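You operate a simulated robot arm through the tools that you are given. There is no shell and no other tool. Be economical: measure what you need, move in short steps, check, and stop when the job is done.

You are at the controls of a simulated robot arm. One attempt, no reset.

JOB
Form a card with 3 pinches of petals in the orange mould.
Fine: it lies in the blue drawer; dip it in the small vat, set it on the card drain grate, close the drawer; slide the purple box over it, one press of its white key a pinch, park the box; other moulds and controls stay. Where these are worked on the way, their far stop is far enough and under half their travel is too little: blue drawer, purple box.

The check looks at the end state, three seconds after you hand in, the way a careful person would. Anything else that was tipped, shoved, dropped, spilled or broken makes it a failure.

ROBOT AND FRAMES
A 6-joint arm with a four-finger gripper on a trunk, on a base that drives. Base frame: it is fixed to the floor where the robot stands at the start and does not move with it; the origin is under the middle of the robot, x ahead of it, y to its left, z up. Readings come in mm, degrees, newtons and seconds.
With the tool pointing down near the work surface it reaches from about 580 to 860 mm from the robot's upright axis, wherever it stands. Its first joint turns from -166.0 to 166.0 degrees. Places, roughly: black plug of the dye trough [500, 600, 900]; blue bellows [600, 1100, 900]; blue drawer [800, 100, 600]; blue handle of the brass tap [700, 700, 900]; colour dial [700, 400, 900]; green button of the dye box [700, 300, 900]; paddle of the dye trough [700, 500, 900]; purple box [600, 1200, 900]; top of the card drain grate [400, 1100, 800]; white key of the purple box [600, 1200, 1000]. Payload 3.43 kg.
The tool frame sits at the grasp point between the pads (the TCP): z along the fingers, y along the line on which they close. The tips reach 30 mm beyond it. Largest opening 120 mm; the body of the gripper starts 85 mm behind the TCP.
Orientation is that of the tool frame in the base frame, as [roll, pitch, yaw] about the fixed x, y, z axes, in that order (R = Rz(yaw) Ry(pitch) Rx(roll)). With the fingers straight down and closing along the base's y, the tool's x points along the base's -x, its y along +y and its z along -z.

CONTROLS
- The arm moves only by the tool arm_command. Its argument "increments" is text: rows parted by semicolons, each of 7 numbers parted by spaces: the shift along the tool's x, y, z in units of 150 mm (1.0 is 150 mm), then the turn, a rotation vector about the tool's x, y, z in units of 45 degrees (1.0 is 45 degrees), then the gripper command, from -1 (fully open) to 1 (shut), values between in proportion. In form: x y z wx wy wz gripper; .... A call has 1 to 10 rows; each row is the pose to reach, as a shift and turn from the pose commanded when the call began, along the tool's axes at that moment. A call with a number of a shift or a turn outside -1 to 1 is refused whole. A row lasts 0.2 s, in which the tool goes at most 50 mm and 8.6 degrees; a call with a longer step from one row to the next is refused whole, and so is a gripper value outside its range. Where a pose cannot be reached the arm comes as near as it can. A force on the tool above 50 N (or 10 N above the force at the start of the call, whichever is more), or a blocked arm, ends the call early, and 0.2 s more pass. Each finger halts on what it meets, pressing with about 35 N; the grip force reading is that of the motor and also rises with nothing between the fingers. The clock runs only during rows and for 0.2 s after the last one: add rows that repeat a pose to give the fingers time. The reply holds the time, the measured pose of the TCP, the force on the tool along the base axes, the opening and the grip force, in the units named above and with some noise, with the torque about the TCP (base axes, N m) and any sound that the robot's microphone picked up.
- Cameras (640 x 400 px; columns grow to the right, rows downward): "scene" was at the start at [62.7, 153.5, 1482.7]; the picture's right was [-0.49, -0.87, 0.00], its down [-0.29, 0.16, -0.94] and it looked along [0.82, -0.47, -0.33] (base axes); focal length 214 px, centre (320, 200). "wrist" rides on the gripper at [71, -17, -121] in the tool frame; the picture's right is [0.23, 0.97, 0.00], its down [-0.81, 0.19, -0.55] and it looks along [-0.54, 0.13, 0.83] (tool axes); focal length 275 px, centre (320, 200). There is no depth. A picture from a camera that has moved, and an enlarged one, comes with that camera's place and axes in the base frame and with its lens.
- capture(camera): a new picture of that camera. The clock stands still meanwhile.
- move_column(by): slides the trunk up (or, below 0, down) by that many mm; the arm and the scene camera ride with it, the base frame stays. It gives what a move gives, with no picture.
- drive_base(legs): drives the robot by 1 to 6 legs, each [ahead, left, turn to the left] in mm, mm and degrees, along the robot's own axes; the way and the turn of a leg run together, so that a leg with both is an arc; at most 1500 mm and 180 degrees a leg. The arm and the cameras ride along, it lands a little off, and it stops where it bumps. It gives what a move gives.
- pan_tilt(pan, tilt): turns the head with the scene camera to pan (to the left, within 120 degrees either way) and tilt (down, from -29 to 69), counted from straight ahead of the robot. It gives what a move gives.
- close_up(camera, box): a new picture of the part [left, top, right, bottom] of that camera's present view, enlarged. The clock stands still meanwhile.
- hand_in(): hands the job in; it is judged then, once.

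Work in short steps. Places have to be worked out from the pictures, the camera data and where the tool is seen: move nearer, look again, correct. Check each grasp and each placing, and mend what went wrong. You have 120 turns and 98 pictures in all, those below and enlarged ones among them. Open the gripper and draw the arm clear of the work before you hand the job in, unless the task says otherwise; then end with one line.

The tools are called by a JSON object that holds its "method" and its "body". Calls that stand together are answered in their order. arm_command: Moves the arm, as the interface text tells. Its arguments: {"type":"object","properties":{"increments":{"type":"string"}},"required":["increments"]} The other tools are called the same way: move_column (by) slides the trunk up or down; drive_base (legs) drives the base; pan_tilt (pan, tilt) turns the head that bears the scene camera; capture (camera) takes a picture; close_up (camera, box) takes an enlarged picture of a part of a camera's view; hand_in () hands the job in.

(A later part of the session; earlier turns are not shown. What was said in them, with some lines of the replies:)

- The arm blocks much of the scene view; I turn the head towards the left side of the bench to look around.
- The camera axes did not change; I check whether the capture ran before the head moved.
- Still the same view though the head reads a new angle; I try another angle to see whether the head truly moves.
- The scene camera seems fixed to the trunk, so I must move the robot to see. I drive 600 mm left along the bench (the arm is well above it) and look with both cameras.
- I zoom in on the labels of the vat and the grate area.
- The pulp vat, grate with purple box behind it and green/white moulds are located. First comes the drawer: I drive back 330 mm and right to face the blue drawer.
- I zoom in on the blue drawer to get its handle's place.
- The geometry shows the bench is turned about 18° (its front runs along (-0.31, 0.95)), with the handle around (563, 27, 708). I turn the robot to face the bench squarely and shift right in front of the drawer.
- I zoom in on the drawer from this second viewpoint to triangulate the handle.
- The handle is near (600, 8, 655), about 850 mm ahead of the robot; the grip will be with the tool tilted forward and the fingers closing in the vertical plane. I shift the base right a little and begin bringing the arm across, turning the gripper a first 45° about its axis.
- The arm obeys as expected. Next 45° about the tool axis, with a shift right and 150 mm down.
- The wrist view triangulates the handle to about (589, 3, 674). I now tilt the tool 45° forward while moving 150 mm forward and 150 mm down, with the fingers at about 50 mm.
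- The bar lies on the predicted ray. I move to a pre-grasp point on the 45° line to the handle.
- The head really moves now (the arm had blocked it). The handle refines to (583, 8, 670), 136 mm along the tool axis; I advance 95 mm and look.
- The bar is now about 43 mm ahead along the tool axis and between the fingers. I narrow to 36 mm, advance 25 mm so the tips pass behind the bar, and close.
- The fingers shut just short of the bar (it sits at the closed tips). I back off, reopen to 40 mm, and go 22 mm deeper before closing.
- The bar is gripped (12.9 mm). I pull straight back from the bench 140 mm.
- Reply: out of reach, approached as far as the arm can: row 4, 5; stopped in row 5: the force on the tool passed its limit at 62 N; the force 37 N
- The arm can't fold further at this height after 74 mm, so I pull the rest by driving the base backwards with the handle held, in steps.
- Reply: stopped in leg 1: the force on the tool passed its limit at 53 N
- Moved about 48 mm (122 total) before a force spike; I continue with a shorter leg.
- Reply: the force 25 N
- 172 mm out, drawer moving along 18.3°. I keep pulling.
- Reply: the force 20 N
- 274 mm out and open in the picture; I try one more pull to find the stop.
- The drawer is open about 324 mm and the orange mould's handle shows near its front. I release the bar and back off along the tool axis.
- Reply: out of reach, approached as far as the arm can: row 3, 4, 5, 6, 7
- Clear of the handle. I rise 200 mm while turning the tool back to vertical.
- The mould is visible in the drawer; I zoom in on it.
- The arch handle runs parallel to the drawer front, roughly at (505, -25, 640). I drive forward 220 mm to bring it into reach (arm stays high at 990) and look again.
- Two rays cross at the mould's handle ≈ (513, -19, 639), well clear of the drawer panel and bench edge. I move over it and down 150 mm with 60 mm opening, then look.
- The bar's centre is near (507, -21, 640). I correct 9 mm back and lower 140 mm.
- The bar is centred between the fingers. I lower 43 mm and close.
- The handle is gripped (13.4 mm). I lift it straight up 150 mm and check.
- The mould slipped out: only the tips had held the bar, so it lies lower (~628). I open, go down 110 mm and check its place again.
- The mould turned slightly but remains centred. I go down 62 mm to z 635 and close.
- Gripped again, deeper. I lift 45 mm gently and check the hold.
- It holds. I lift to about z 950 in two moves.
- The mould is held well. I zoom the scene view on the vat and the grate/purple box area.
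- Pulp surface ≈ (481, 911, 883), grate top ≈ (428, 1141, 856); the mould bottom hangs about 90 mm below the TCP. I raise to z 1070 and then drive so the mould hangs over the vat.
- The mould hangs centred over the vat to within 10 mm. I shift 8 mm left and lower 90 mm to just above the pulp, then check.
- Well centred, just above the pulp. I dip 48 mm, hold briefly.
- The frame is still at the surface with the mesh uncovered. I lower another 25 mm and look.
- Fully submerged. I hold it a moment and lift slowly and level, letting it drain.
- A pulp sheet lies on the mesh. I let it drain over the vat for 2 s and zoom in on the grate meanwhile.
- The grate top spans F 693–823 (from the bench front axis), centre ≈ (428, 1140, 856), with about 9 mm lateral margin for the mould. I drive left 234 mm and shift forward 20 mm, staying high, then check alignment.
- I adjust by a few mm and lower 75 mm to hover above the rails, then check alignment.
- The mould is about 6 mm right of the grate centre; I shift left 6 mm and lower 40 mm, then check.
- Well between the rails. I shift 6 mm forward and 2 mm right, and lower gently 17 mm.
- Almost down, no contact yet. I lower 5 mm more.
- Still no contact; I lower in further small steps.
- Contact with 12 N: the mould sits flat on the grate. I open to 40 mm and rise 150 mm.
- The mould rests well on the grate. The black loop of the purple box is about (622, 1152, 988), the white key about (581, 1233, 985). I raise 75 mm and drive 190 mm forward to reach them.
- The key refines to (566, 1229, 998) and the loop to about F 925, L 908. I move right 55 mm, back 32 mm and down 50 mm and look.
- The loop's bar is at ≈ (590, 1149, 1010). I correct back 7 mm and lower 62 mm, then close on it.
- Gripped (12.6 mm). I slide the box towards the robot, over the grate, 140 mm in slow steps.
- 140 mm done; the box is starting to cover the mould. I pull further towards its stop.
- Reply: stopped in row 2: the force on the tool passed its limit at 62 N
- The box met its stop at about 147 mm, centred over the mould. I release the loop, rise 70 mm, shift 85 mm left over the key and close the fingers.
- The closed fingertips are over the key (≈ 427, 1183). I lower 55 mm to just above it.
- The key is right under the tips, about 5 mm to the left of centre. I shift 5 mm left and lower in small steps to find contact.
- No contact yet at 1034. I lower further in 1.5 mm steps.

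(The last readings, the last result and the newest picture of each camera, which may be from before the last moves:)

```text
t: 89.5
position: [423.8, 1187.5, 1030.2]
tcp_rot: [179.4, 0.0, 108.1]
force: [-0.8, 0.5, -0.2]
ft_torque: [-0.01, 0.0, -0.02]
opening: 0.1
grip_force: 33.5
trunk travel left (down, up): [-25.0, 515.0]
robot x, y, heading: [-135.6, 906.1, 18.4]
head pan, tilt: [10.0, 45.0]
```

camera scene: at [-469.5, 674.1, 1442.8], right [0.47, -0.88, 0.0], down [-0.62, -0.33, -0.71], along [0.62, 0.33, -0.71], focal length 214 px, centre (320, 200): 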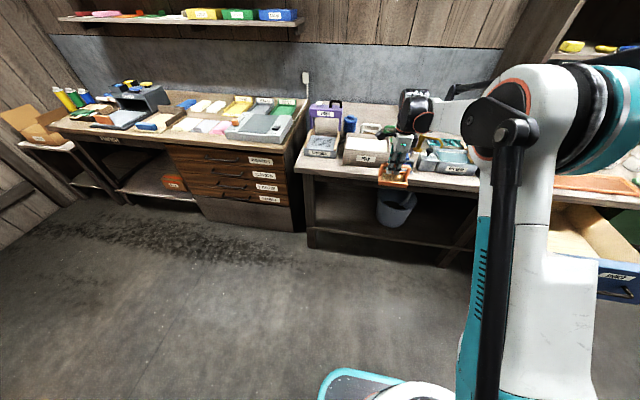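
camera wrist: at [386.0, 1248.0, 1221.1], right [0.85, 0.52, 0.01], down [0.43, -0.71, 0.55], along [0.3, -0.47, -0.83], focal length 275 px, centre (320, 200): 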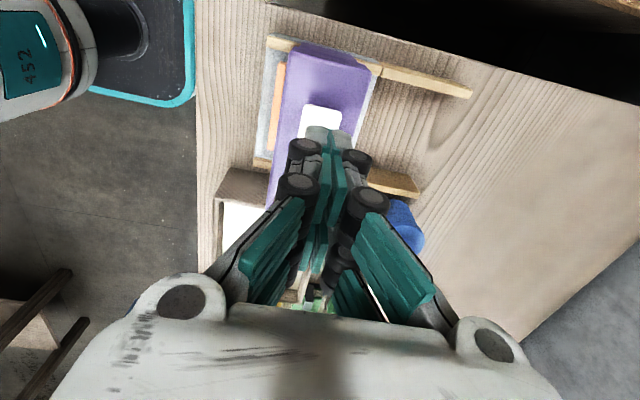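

{"method": "arm_command", "body": {"increments": "0 0 0.01 0 0 0 1; 0 0 0.02 0 0 0 1; 0 0 0.03 0 0 0 1; 0 0 0.04 0 0 0 1; 0 0 0.04 0 0 0 1"}}

{"method": "close_up", "body": {"camera": "scene", "box": [370, 140, 440, 190]}}

```text
t: 90.7
position: [423.2, 1187.9, 1023.3]
tcp_rot: [179.2, 0.1, 108.0]
force: [0.5, 0.4, 2.9]
ft_torque: [0.0, 0.03, -0.02]
opening: 6.1
grip_force: 33.4
trunk travel left (down, up): [-25.0, 515.0]
robot x, y, heading: [-137.2, 906.0, 17.9]
head pan, tilt: [10.0, 45.0]
heard: click
```

```text
8.00 times, centred on (405, 165) of scene
camera zoom: at [-142.1, 1126.7, 1442.8], right [0.47, -0.88, 0.0], down [-0.62, -0.33, -0.71], along [0.62, 0.33, -0.71], focal length 1716 px, centre (-360, 480)
```

zoom: 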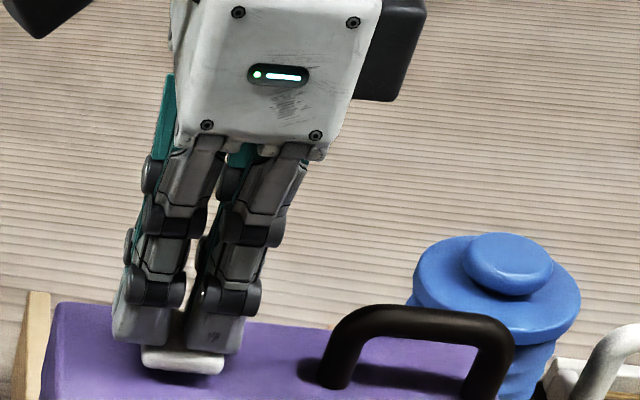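

A click: one pinch. I raise 22 mm to release the key fully.

{"method": "arm_command", "body": {"increments": "0 0 -0.05 0 0 0 1; 0 0 -0.1 0 0 0 1; 0 0 -0.15 0 0 0 1; 0 0 -0.15 0 0 0 1; 0 0 -0.15 0 0 0 1"}}

{"method": "close_up", "body": {"camera": "scene", "box": [370, 140, 440, 190]}}

```text
t: 91.9
position: [423.4, 1188.4, 1045.2]
tcp_rot: [179.3, 0.0, 108.0]
force: [-0.3, -0.5, 0.8]
ft_torque: [0.0, -0.01, 0.0]
opening: 0.0
grip_force: 32.9
trunk travel left (down, up): [-25.0, 515.0]
robot x, y, heading: [-136.8, 904.4, 18.4]
head pan, tilt: [10.0, 45.0]
```

```text
8.00 times, centred on (405, 165) of scene
camera zoom: at [-141.9, 1126.7, 1442.7], right [0.47, -0.88, 0.0], down [-0.62, -0.33, -0.71], along [0.62, 0.33, -0.71], focal length 1716 px, centre (-360, 480)
```

zoom: 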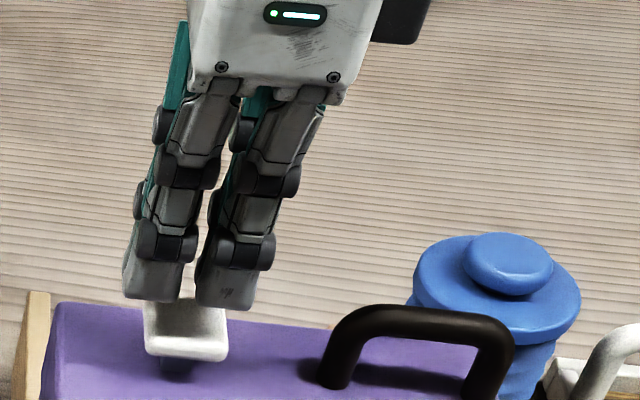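

The key sprang back. Second press: the same travel down.

{"method": "arm_command", "body": {"increments": "0 0 0.05 0 0 0 1; 0 0 0.09 0 0 0 1; 0 0 0.11 0 0 0 1; 0 0 0.13 0 0 0 1; 0 0 0.145 0 0 0 1; 0 0 0.145 0 0 0 1"}}

{"method": "arm_command", "body": {"increments": "0 0 -0.05 0 0 0 1; 0 0 -0.1 0 0 0 1; 0 0 -0.145 0 0 0 1; 0 0 -0.145 0 0 0 1; 0 0 -0.145 0 0 0 1"}}

```text
t: 93.3
position: [424.0, 1186.9, 1024.2]
tcp_rot: [179.2, -0.1, 108.0]
force: [-0.2, -1.2, 1.9]
ft_torque: [-0.04, 0.01, -0.02]
opening: 5.9
grip_force: 33.4
trunk travel left (down, up): [-25.0, 515.0]
robot x, y, heading: [-135.0, 904.0, 17.9]
head pan, tilt: [10.0, 45.0]
heard: click
```

```text
t: 94.5
position: [423.1, 1187.8, 1045.0]
tcp_rot: [179.4, 0.0, 108.0]
force: [0.4, -0.2, 0.3]
ft_torque: [0.01, 0.01, 0.03]
opening: 0.1
grip_force: 33.9
trunk travel left (down, up): [-25.0, 515.0]
robot x, y, heading: [-134.6, 902.5, 18.2]
head pan, tilt: [10.0, 45.0]
```

Second click heard and key released. Third and last press.

{"method": "arm_command", "body": {"increments": "0 0 0.05 0 0 0 1; 0 0 0.09 0 0 0 1; 0 0 0.11 0 0 0 1; 0 0 0.13 0 0 0 1; 0 0 0.145 0 0 0 1; 0 0 0.145 0 0 0 1"}}

{"method": "arm_command", "body": {"increments": "0 0 -0.05 0 0 0 1; 0 0 -0.1 0 0 0 1; 0 0 -0.2 0 0 0 1; 0 0 -0.33 0 0 0 1; 0 0 -0.5 0 0 0 1; 0 0 -0.5 0 0 0 1"}}

```text
t: 95.9
position: [424.3, 1187.8, 1024.5]
tcp_rot: [179.3, 0.0, 108.0]
force: [0.1, -0.1, 1.8]
ft_torque: [0.0, -0.04, 0.04]
opening: 5.9
grip_force: 33.7
trunk travel left (down, up): [-25.0, 515.0]
robot x, y, heading: [-135.9, 906.8, 18.4]
head pan, tilt: [10.0, 45.0]
heard: click
```

```text
t: 97.3
position: [423.0, 1188.7, 1100.1]
tcp_rot: [179.3, -0.1, 108.0]
force: [0.1, 0.1, -0.1]
ft_torque: [-0.01, -0.04, -0.01]
opening: 0.0
grip_force: 33.7
trunk travel left (down, up): [-25.0, 515.0]
robot x, y, heading: [-136.8, 902.7, 18.3]
head pan, tilt: [10.0, 45.0]
```

Three clicks. Back over the loop: 90 mm right with fingers opening to 54 mm, then down 75 mm and close on the bar.

{"method": "arm_command", "body": {"increments": "-0.2 0.01 0 0 0 0 0.1; -0.4 0.01 0 0 0 0 0.1; -0.6 0.01 0 0 0 0 0.1; -0.6 0.01 0.17 0 0 0 0.1; -0.6 0.01 0.34 0 0 0 0.1; -0.6 0.01 0.5 0 0 0 0.1; -0.6 0.01 0.5 0 0 0 0.1; -0.6 0.01 0.5 0 0 0 1; -0.6 0.01 0.5 0 0 0 1; -0.6 0.01 0.5 0 0 0 1"}}

{"method": "close_up", "body": {"camera": "scene", "box": [340, 110, 500, 230]}}

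```text
t: 99.5
position: [454.1, 1101.4, 1022.4]
tcp_rot: [179.4, -0.1, 107.9]
force: [7.8, -1.6, 0.5]
ft_torque: [-0.89, -0.09, 0.98]
opening: 12.3
grip_force: 45.2
trunk travel left (down, up): [-25.0, 515.0]
robot x, y, heading: [-134.4, 904.8, 18.2]
head pan, tilt: [10.0, 45.0]
```

```text
3.33 times, centred on (420, 170) of scene
camera zoom: at [-141.1, 1126.6, 1442.8], right [0.47, -0.88, 0.0], down [-0.62, -0.33, -0.71], along [0.62, 0.33, -0.71], focal length 715 px, centre (-13, 300)
```

zoom: 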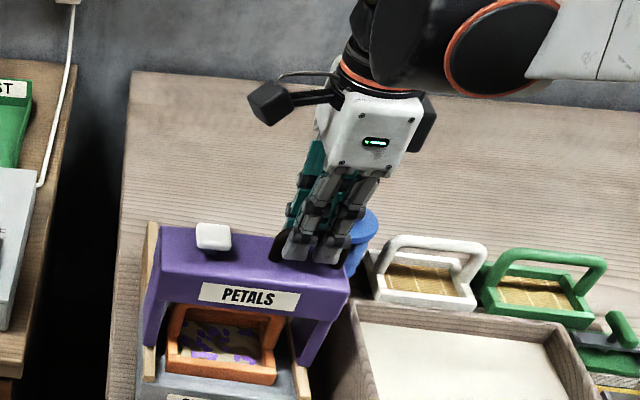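

Petals lie on the card. I push the box back 145 mm to its parked place.

{"method": "arm_command", "body": {"increments": "0 0.08 0 0 0 0 1; 0 0.19 0 0 0 0 1; 0.005 0.3 0 0 0 0 1; 0.005 0.42 0 0 0 0 1; 0.01 0.54 0 0 0 0 1; 0.01 0.66 0 0 0 0 1; 0.015 0.78 0 0 0 0 1; 0.015 0.9 0 0 0 0 1; 0.02 0.965 0 0 0 0 1; 0.02 0.965 0 0 0 0 1"}}

{"method": "close_up", "body": {"camera": "scene", "box": [340, 110, 500, 230]}}

```text
t: 101.4
position: [587.4, 1145.6, 1022.6]
tcp_rot: [179.4, 0.2, 107.9]
force: [-0.8, -6.4, -27.2]
ft_torque: [-1.3, -0.29, 1.23]
opening: 12.1
grip_force: 44.9
trunk travel left (down, up): [-25.0, 515.0]
robot x, y, heading: [-135.4, 907.6, 18.4]
head pan, tilt: [10.0, 45.0]
stopped in row 9: the force on the tool passed its limit at 53 N (the readings are from after the stop); the commanded pose is now the measured one
```

```text
3.33 times, centred on (420, 170) of scene
camera zoom: at [-139.3, 1126.6, 1442.9], right [0.47, -0.88, 0.0], down [-0.62, -0.33, -0.71], along [0.62, 0.33, -0.71], focal length 715 px, centre (-13, 300)
```

zoom: 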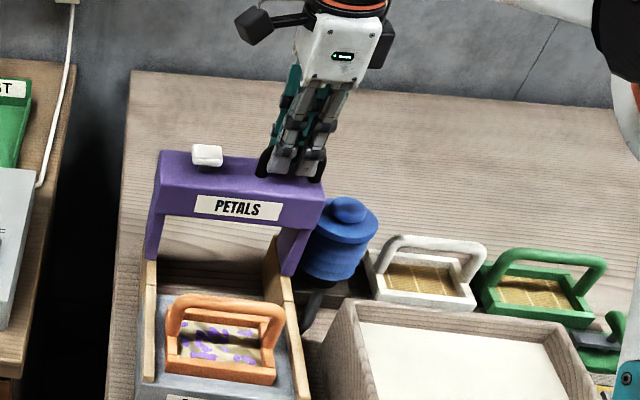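

The box is back to within a few mm. I give a final gentle 5 mm push to seat it at its stop.

{"method": "arm_command", "body": {"increments": "0 0.01 0.0 0 0 0 1; 0.005 0.02 0 0 0 0 1; 0.01 0.035 0 0 0 0 1; 0.01 0.035 0 0 0 0 1"}}

```text
t: 102.3
position: [592.1, 1147.1, 1022.6]
tcp_rot: [179.5, 0.1, 108.0]
force: [0.2, -4.4, -18.1]
ft_torque: [-0.24, 0.18, 1.37]
opening: 12.5
grip_force: 44.7
trunk travel left (down, up): [-25.0, 515.0]
robot x, y, heading: [-137.7, 904.0, 18.2]
head pan, tilt: [10.0, 45.0]
stopped in row 4: the force on the tool passed its limit at 53 N (the readings are from after the stop); the commanded pose is now the measured one
```

Back at its original place (F 917.5 vs 917.8). I release and rise, then check.

{"method": "arm_command", "body": {"increments": "0 0 0 0 0 0 0.6; 0 0 0 0 0 0 0.2; 0 0 0 0 0 0 0.2; 0 0 -0.15 0 0 0 0.2; 0 0 -0.4 0 0 0 0.2; 0 0 -0.7 0 0 0 0.2; 0 0 -0.7 0 0 0 0.2"}}

{"method": "close_up", "body": {"camera": "scene", "box": [340, 110, 500, 230]}}

```text
t: 103.9
position: [590.5, 1147.6, 1128.2]
tcp_rot: [179.4, 0.1, 107.8]
force: [0.0, -1.4, 0.1]
ft_torque: [-0.02, -0.07, 0.0]
opening: 47.9
grip_force: 0.0
trunk travel left (down, up): [-25.0, 515.0]
robot x, y, heading: [-133.4, 903.3, 18.1]
head pan, tilt: [10.0, 45.0]
```

```text
3.33 times, centred on (420, 170) of scene
camera zoom: at [-142.0, 1126.4, 1442.7], right [0.47, -0.88, 0.0], down [-0.62, -0.33, -0.71], along [0.62, 0.33, -0.71], focal length 715 px, centre (-13, 300)
```

zoom: 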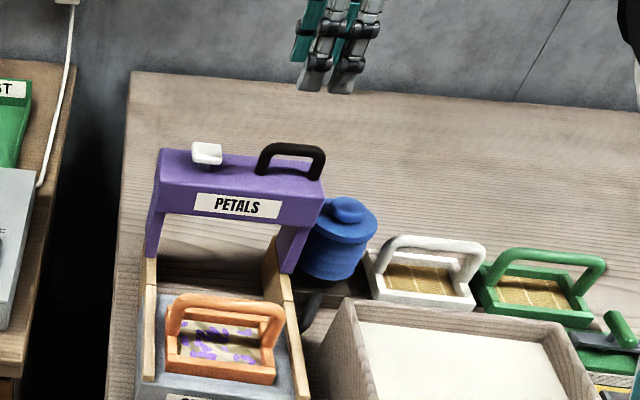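

All is in place: petals on the card, box parked. Now the drawer: I drive back 400, right 1127, and back another 300 mm to face the open drawer (arm high).

{"method": "drive_base", "body": {"legs": [[-400, 0, 0], [0, -560, 0], [0, -565, 0], [-300, 0, 0]]}}

{"method": "capture", "body": {"camera": "scene"}}

```text
t: 113.7
position: [269.0, -143.2, 1126.2]
tcp_rot: [179.6, 0.2, 107.8]
force: [-0.4, -1.2, -0.4]
ft_torque: [-0.06, 0.03, 0.01]
opening: 47.7
grip_force: 0.0
trunk travel left (down, up): [-25.0, 515.0]
robot x, y, heading: [-452.8, -381.0, 18.2]
head pan, tilt: [10.0, 45.0]
```

```text
17 pictures are left
camera scene: at [-462.8, -163.6, 1442.8], right [0.47, -0.88, 0.0], down [-0.62, -0.33, -0.71], along [0.62, 0.33, -0.71], focal length 214 px, centre (320, 200)
```

scene: 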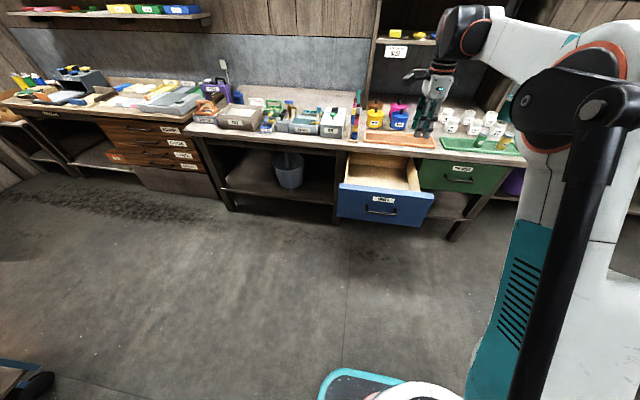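

I back 50 mm more so the 45° approach stays within reach, then shift 52 mm left, tilt the tool 45° and come down 150 mm.

{"method": "drive_base", "body": {"legs": [[-50, 0, 0]]}}

{"method": "arm_command", "body": {"increments": "0.06 -0.03 0.17 -0.17 0 0 0.167; 0.12 -0.05 0.33 -0.33 0 0 0.167; 0.17 -0.08 0.5 -0.5 0 0 0.167; 0.23 -0.1 0.67 -0.67 0 0 0.167; 0.29 -0.13 0.83 -0.83 0 0 0.167; 0.35 -0.15 1 -0.99 0 0 0.167; 0.35 -0.15 1 -0.99 0 0 0.167"}}

{"method": "capture", "body": {"camera": "wrist"}}

```text
t: 114.6
position: [220.4, -158.2, 1128.5]
tcp_rot: [179.4, 0.1, 107.8]
force: [-0.1, 0.0, 0.2]
ft_torque: [0.03, 0.0, 0.01]
opening: 48.0
grip_force: 0.0
trunk travel left (down, up): [-25.0, 515.0]
robot x, y, heading: [-505.8, -399.8, 18.1]
head pan, tilt: [10.0, 45.0]
```

```text
t: 116.2
position: [183.7, -115.6, 976.6]
tcp_rot: [134.8, 0.1, 107.9]
force: [0.1, -0.5, -0.4]
ft_torque: [-0.01, 0.01, 0.03]
opening: 50.1
grip_force: 0.1
trunk travel left (down, up): [-25.0, 515.0]
robot x, y, heading: [-502.7, -398.8, 18.1]
head pan, tilt: [10.0, 45.0]
```

```text
16 pictures are left
camera wrist: at [68.8, -77.0, 1048.9], right [0.58, 0.43, 0.69], down [0.0, -0.85, 0.53], along [0.81, -0.31, -0.5], focal length 275 px, centre (320, 200)
```

wrist: 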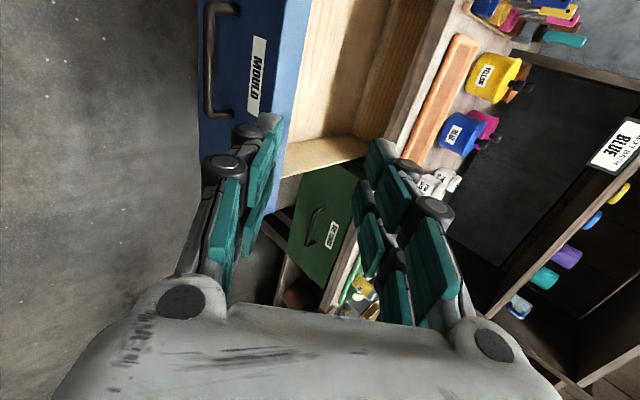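

The bar is where predicted (284, -85, 657). I descend 205 mm to the pre-grasp point.

{"method": "arm_command", "body": {"increments": "0 -0.2 0.2 0 0 0 0.167; 0 -0.4 0.4 0 0 0 0.167; 0 -0.6 0.6 0 0 0 0.167; 0 -0.8 0.8 0 0 0 0.167; 0 -0.966 0.966 0 0 0 0.167; 0 -0.966 0.966 0 0 0 0.167"}}

{"method": "capture", "body": {"camera": "wrist"}}

```text
t: 117.6
position: [183.6, -115.6, 772.0]
tcp_rot: [134.9, 0.2, 107.8]
force: [0.3, 0.5, -0.9]
ft_torque: [-0.01, 0.01, -0.02]
opening: 49.8
grip_force: 0.1
trunk travel left (down, up): [-25.0, 515.0]
robot x, y, heading: [-504.9, -401.3, 18.0]
head pan, tilt: [10.0, 45.0]
```

```text
15 pictures are left
camera wrist: at [69.7, -77.8, 844.4], right [0.58, 0.43, 0.69], down [0.0, -0.85, 0.53], along [0.81, -0.31, -0.5], focal length 275 px, centre (320, 200)
```

wrist: 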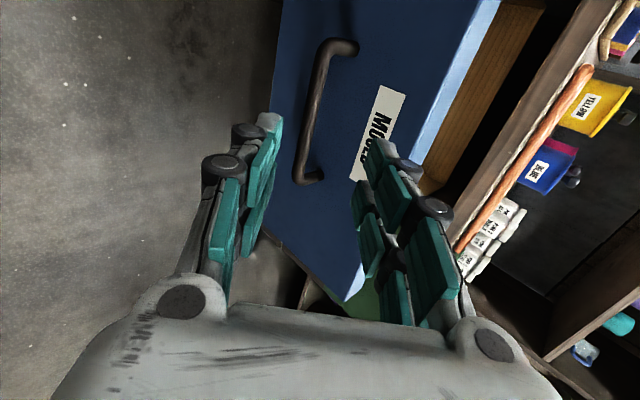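

I advance along the tool axis 143 mm with a 6 mm correction, to the same grip depth as before, and close.

{"method": "arm_command", "body": {"increments": "0 -0.02 0.25 0 0 0 0.25; 0 -0.044 0.5 0 0 0 0.33; 0 -0.044 0.7 0 0 0 0.33; 0 -0.044 0.85 0 0 0 0.33; 0 -0.044 0.95 0 0 0 0.33; 0 -0.044 0.95 0 0 0 0.33; 0 -0.044 0.95 0 0 0 1; 0 -0.044 0.95 0 0 0 1; 0 -0.044 0.95 0 0 0 1"}}

{"method": "capture", "body": {"camera": "wrist"}}

```text
t: 119.6
position: [277.3, -87.0, 665.0]
tcp_rot: [134.9, 0.1, 107.8]
force: [1.0, -0.5, -8.0]
ft_torque: [0.55, 0.24, -0.52]
opening: 13.0
grip_force: 44.5
trunk travel left (down, up): [-25.0, 515.0]
robot x, y, heading: [-505.4, -404.1, 18.2]
head pan, tilt: [10.0, 45.0]
```

```text
14 pictures are left
camera wrist: at [162.6, -49.3, 738.5], right [0.58, 0.43, 0.69], down [0.0, -0.85, 0.53], along [0.81, -0.31, -0.5], focal length 275 px, centre (320, 200)
```

wrist: 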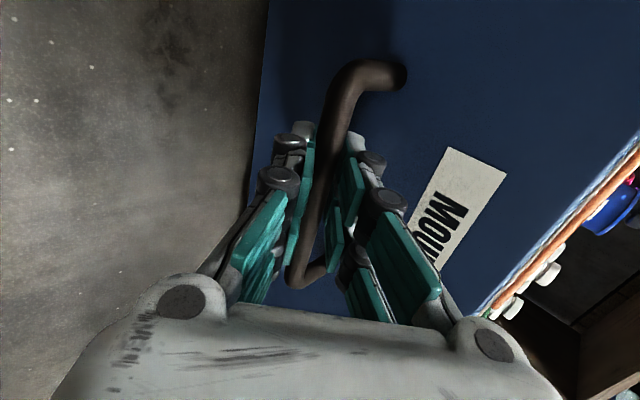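

Gripped. I push the drawer in by driving forward in short legs (323 mm to go).

{"method": "drive_base", "body": {"legs": [[60, 0, 0]]}}

{"method": "drive_base", "body": {"legs": [[60, 0, 0]]}}

{"method": "drive_base", "body": {"legs": [[60, 0, 0]]}}

```text
t: 120.6
position: [333.9, -69.2, 665.5]
tcp_rot: [135.0, 0.1, 107.7]
force: [-0.1, 0.5, -10.9]
ft_torque: [0.6, 0.26, -0.5]
opening: 13.0
grip_force: 44.7
trunk travel left (down, up): [-25.0, 515.0]
robot x, y, heading: [-446.9, -382.3, 17.9]
head pan, tilt: [10.0, 45.0]
```

```text
t: 121.5
position: [390.5, -50.9, 665.7]
tcp_rot: [135.1, 0.2, 107.7]
force: [0.0, -4.6, -9.3]
ft_torque: [0.46, 0.21, -0.66]
opening: 12.8
grip_force: 45.2
trunk travel left (down, up): [-25.0, 515.0]
robot x, y, heading: [-390.8, -365.4, 18.4]
head pan, tilt: [10.0, 45.0]
```

```text
t: 122.5
position: [447.5, -31.5, 665.3]
tcp_rot: [134.9, 0.2, 107.8]
force: [-0.8, -0.4, -6.7]
ft_torque: [0.58, 0.24, -0.47]
opening: 13.0
grip_force: 44.2
trunk travel left (down, up): [-25.0, 515.0]
robot x, y, heading: [-333.8, -341.7, 18.0]
head pan, tilt: [10.0, 45.0]
```

Smooth so far; 144 mm remain. I continue.

{"method": "drive_base", "body": {"legs": [[60, 0, 0]]}}

{"method": "drive_base", "body": {"legs": [[60, 0, 0]]}}

{"method": "drive_base", "body": {"legs": [[22, 0, 0]]}}

```text
t: 123.5
position: [504.9, -14.3, 665.2]
tcp_rot: [135.0, 0.1, 107.7]
force: [-1.6, 2.5, -4.7]
ft_torque: [0.58, 0.19, -0.34]
opening: 12.9
grip_force: 44.7
trunk travel left (down, up): [-25.0, 515.0]
robot x, y, heading: [-277.5, -328.4, 18.4]
head pan, tilt: [10.0, 45.0]
```

```text
t: 124.4
position: [562.8, 5.8, 665.1]
tcp_rot: [135.0, 0.1, 107.7]
force: [-1.1, 1.1, -4.4]
ft_torque: [0.52, 0.21, -0.39]
opening: 12.6
grip_force: 45.0
trunk travel left (down, up): [-25.0, 515.0]
robot x, y, heading: [-217.1, -307.8, 18.1]
head pan, tilt: [10.0, 45.0]
```

```text
t: 125.2
position: [584.1, 12.3, 666.1]
tcp_rot: [135.1, 0.0, 107.7]
force: [0.9, 0.3, -2.5]
ft_torque: [0.42, 0.15, -0.41]
opening: 12.8
grip_force: 45.4
trunk travel left (down, up): [-25.0, 515.0]
robot x, y, heading: [-197.9, -300.9, 18.2]
head pan, tilt: [10.0, 45.0]
```

Within about 1 mm of the closed pose; I nudge it 5 mm with the arm to seat it.

{"method": "arm_command", "body": {"increments": "0 0.008 0.008 0 0 0 1; 0 0.016 0.016 0 0 0 1; 0 0.024 0.024 0 0 0 1; 0 0.024 0.024 0 0 0 1"}}

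{"method": "capture", "body": {"camera": "scene"}}

```text
t: 126.2
position: [587.1, 12.9, 664.6]
tcp_rot: [135.2, 0.0, 107.6]
force: [-22.9, -8.2, -10.1]
ft_torque: [0.36, 0.34, -0.32]
opening: 13.2
grip_force: 44.7
trunk travel left (down, up): [-25.0, 515.0]
robot x, y, heading: [-196.4, -298.4, 18.1]
head pan, tilt: [10.0, 45.0]
```

```text
13 pictures are left
camera scene: at [-204.8, -79.5, 1442.7], right [0.47, -0.88, 0.0], down [-0.62, -0.33, -0.71], along [0.62, 0.33, -0.71], focal length 214 px, centre (320, 200)
```

scene: 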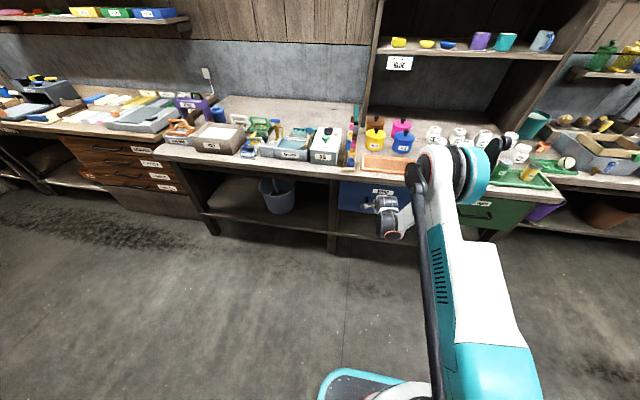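

The drawer meets its stop (24 N). I release the bar and back out along the tool axis.

{"method": "arm_command", "body": {"increments": "0 0 0 0 0 0 0.6; 0 0 0 0 0 0 0.33; 0 0 0 0 0 0 0.33; 0 0 -0.15 0 0 0 0.33; 0 0 -0.4 0 0 0 0.33; 0 0 -0.65 0 0 0 0.33; 0 0 -0.9 0 0 0 0.33; 0 0 -0.9 0 0 0 0.33"}}

{"method": "capture", "body": {"camera": "wrist"}}

```text
t: 128.0
position: [497.8, -14.6, 761.9]
tcp_rot: [135.0, 0.1, 107.7]
force: [-0.1, 0.3, 0.8]
ft_torque: [0.01, -0.01, -0.02]
opening: 40.3
grip_force: 0.1
trunk travel left (down, up): [-25.0, 515.0]
robot x, y, heading: [-195.2, -301.3, 18.0]
head pan, tilt: [10.0, 45.0]
```

```text
12 pictures are left
camera wrist: at [384.0, 23.9, 834.8], right [0.58, 0.43, 0.69], down [0.0, -0.85, 0.53], along [0.81, -0.31, -0.5], focal length 275 px, centre (320, 200)
```

wrist: 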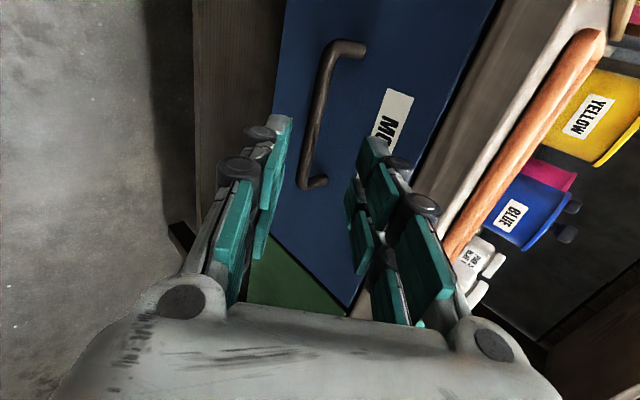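

The drawer is shut flush. I drive back 300 mm, opening the gripper afterwards, and take a last look at the bench.

{"method": "drive_base", "body": {"legs": [[-250, 0, 0]]}}

{"method": "arm_command", "body": {"increments": "0 0.2 -0.2 0 0 0 -0.5; 0 0.4 -0.4 0 0 0 -1; 0 0.6 -0.6 0 0 0 -1; 0 0.8 -0.8 0 0 0 -1; 0 0.8 -0.8 0 0 0 -1"}}

{"method": "close_up", "body": {"camera": "scene", "box": [170, 70, 440, 240]}}

{"method": "close_up", "body": {"camera": "scene", "box": [170, 70, 260, 140]}}

```text
t: 129.8
position: [263.7, -89.8, 760.0]
tcp_rot: [135.0, 0.1, 107.8]
force: [0.9, -0.1, -0.1]
ft_torque: [-0.01, 0.02, 0.02]
opening: 40.0
grip_force: 0.1
trunk travel left (down, up): [-25.0, 515.0]
robot x, y, heading: [-437.2, -375.3, 18.2]
head pan, tilt: [10.0, 45.0]
```

```text
t: 131.0
position: [265.0, -88.6, 932.8]
tcp_rot: [135.1, 0.1, 107.8]
force: [1.0, -0.2, 0.9]
ft_torque: [0.0, 0.0, 0.0]
opening: 120.2
grip_force: 0.1
trunk travel left (down, up): [-25.0, 515.0]
robot x, y, heading: [-430.7, -376.5, 18.1]
head pan, tilt: [10.0, 45.0]
```

```text
2.35 times, centred on (305, 155) of scene
camera zoom: at [-439.4, -156.1, 1442.7], right [0.47, -0.88, 0.0], down [-0.62, -0.33, -0.71], along [0.62, 0.33, -0.71], focal length 505 px, centre (355, 306)
```

zoom: 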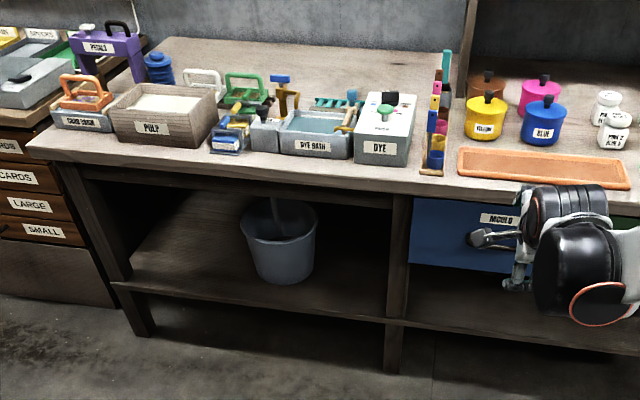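

```text
5.71 times, centred on (215, 105) of scene
camera zoom: at [-439.4, -156.1, 1442.7], right [0.47, -0.88, 0.0], down [-0.62, -0.33, -0.71], along [0.62, 0.33, -0.71], focal length 1226 px, centre (920, 743)
```

zoom: 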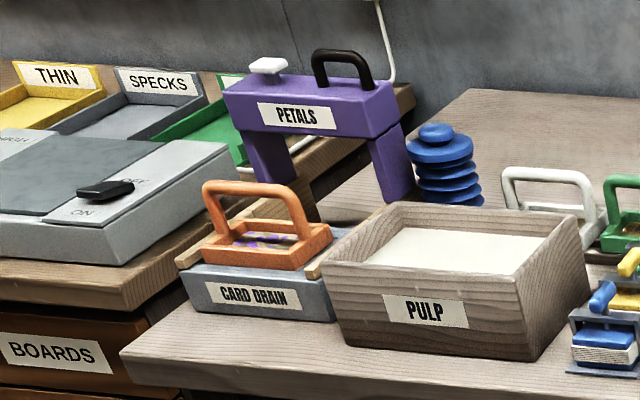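

All is in order: the mould with its petalled card is on the grate, the box is parked, the drawer is shut, the rest of the bench is undisturbed and the arm is clear. I hand in.

{"method": "hand_in", "body": {}}

```text
The job is handed in.
```

I formed the card in the orange mould with 3 pinches of petals (three clicks heard) and left it on the card drain grate. The purple box is parked, the blue drawer is shut and the arm is clear; I closed the drawer after the petals instead of before.
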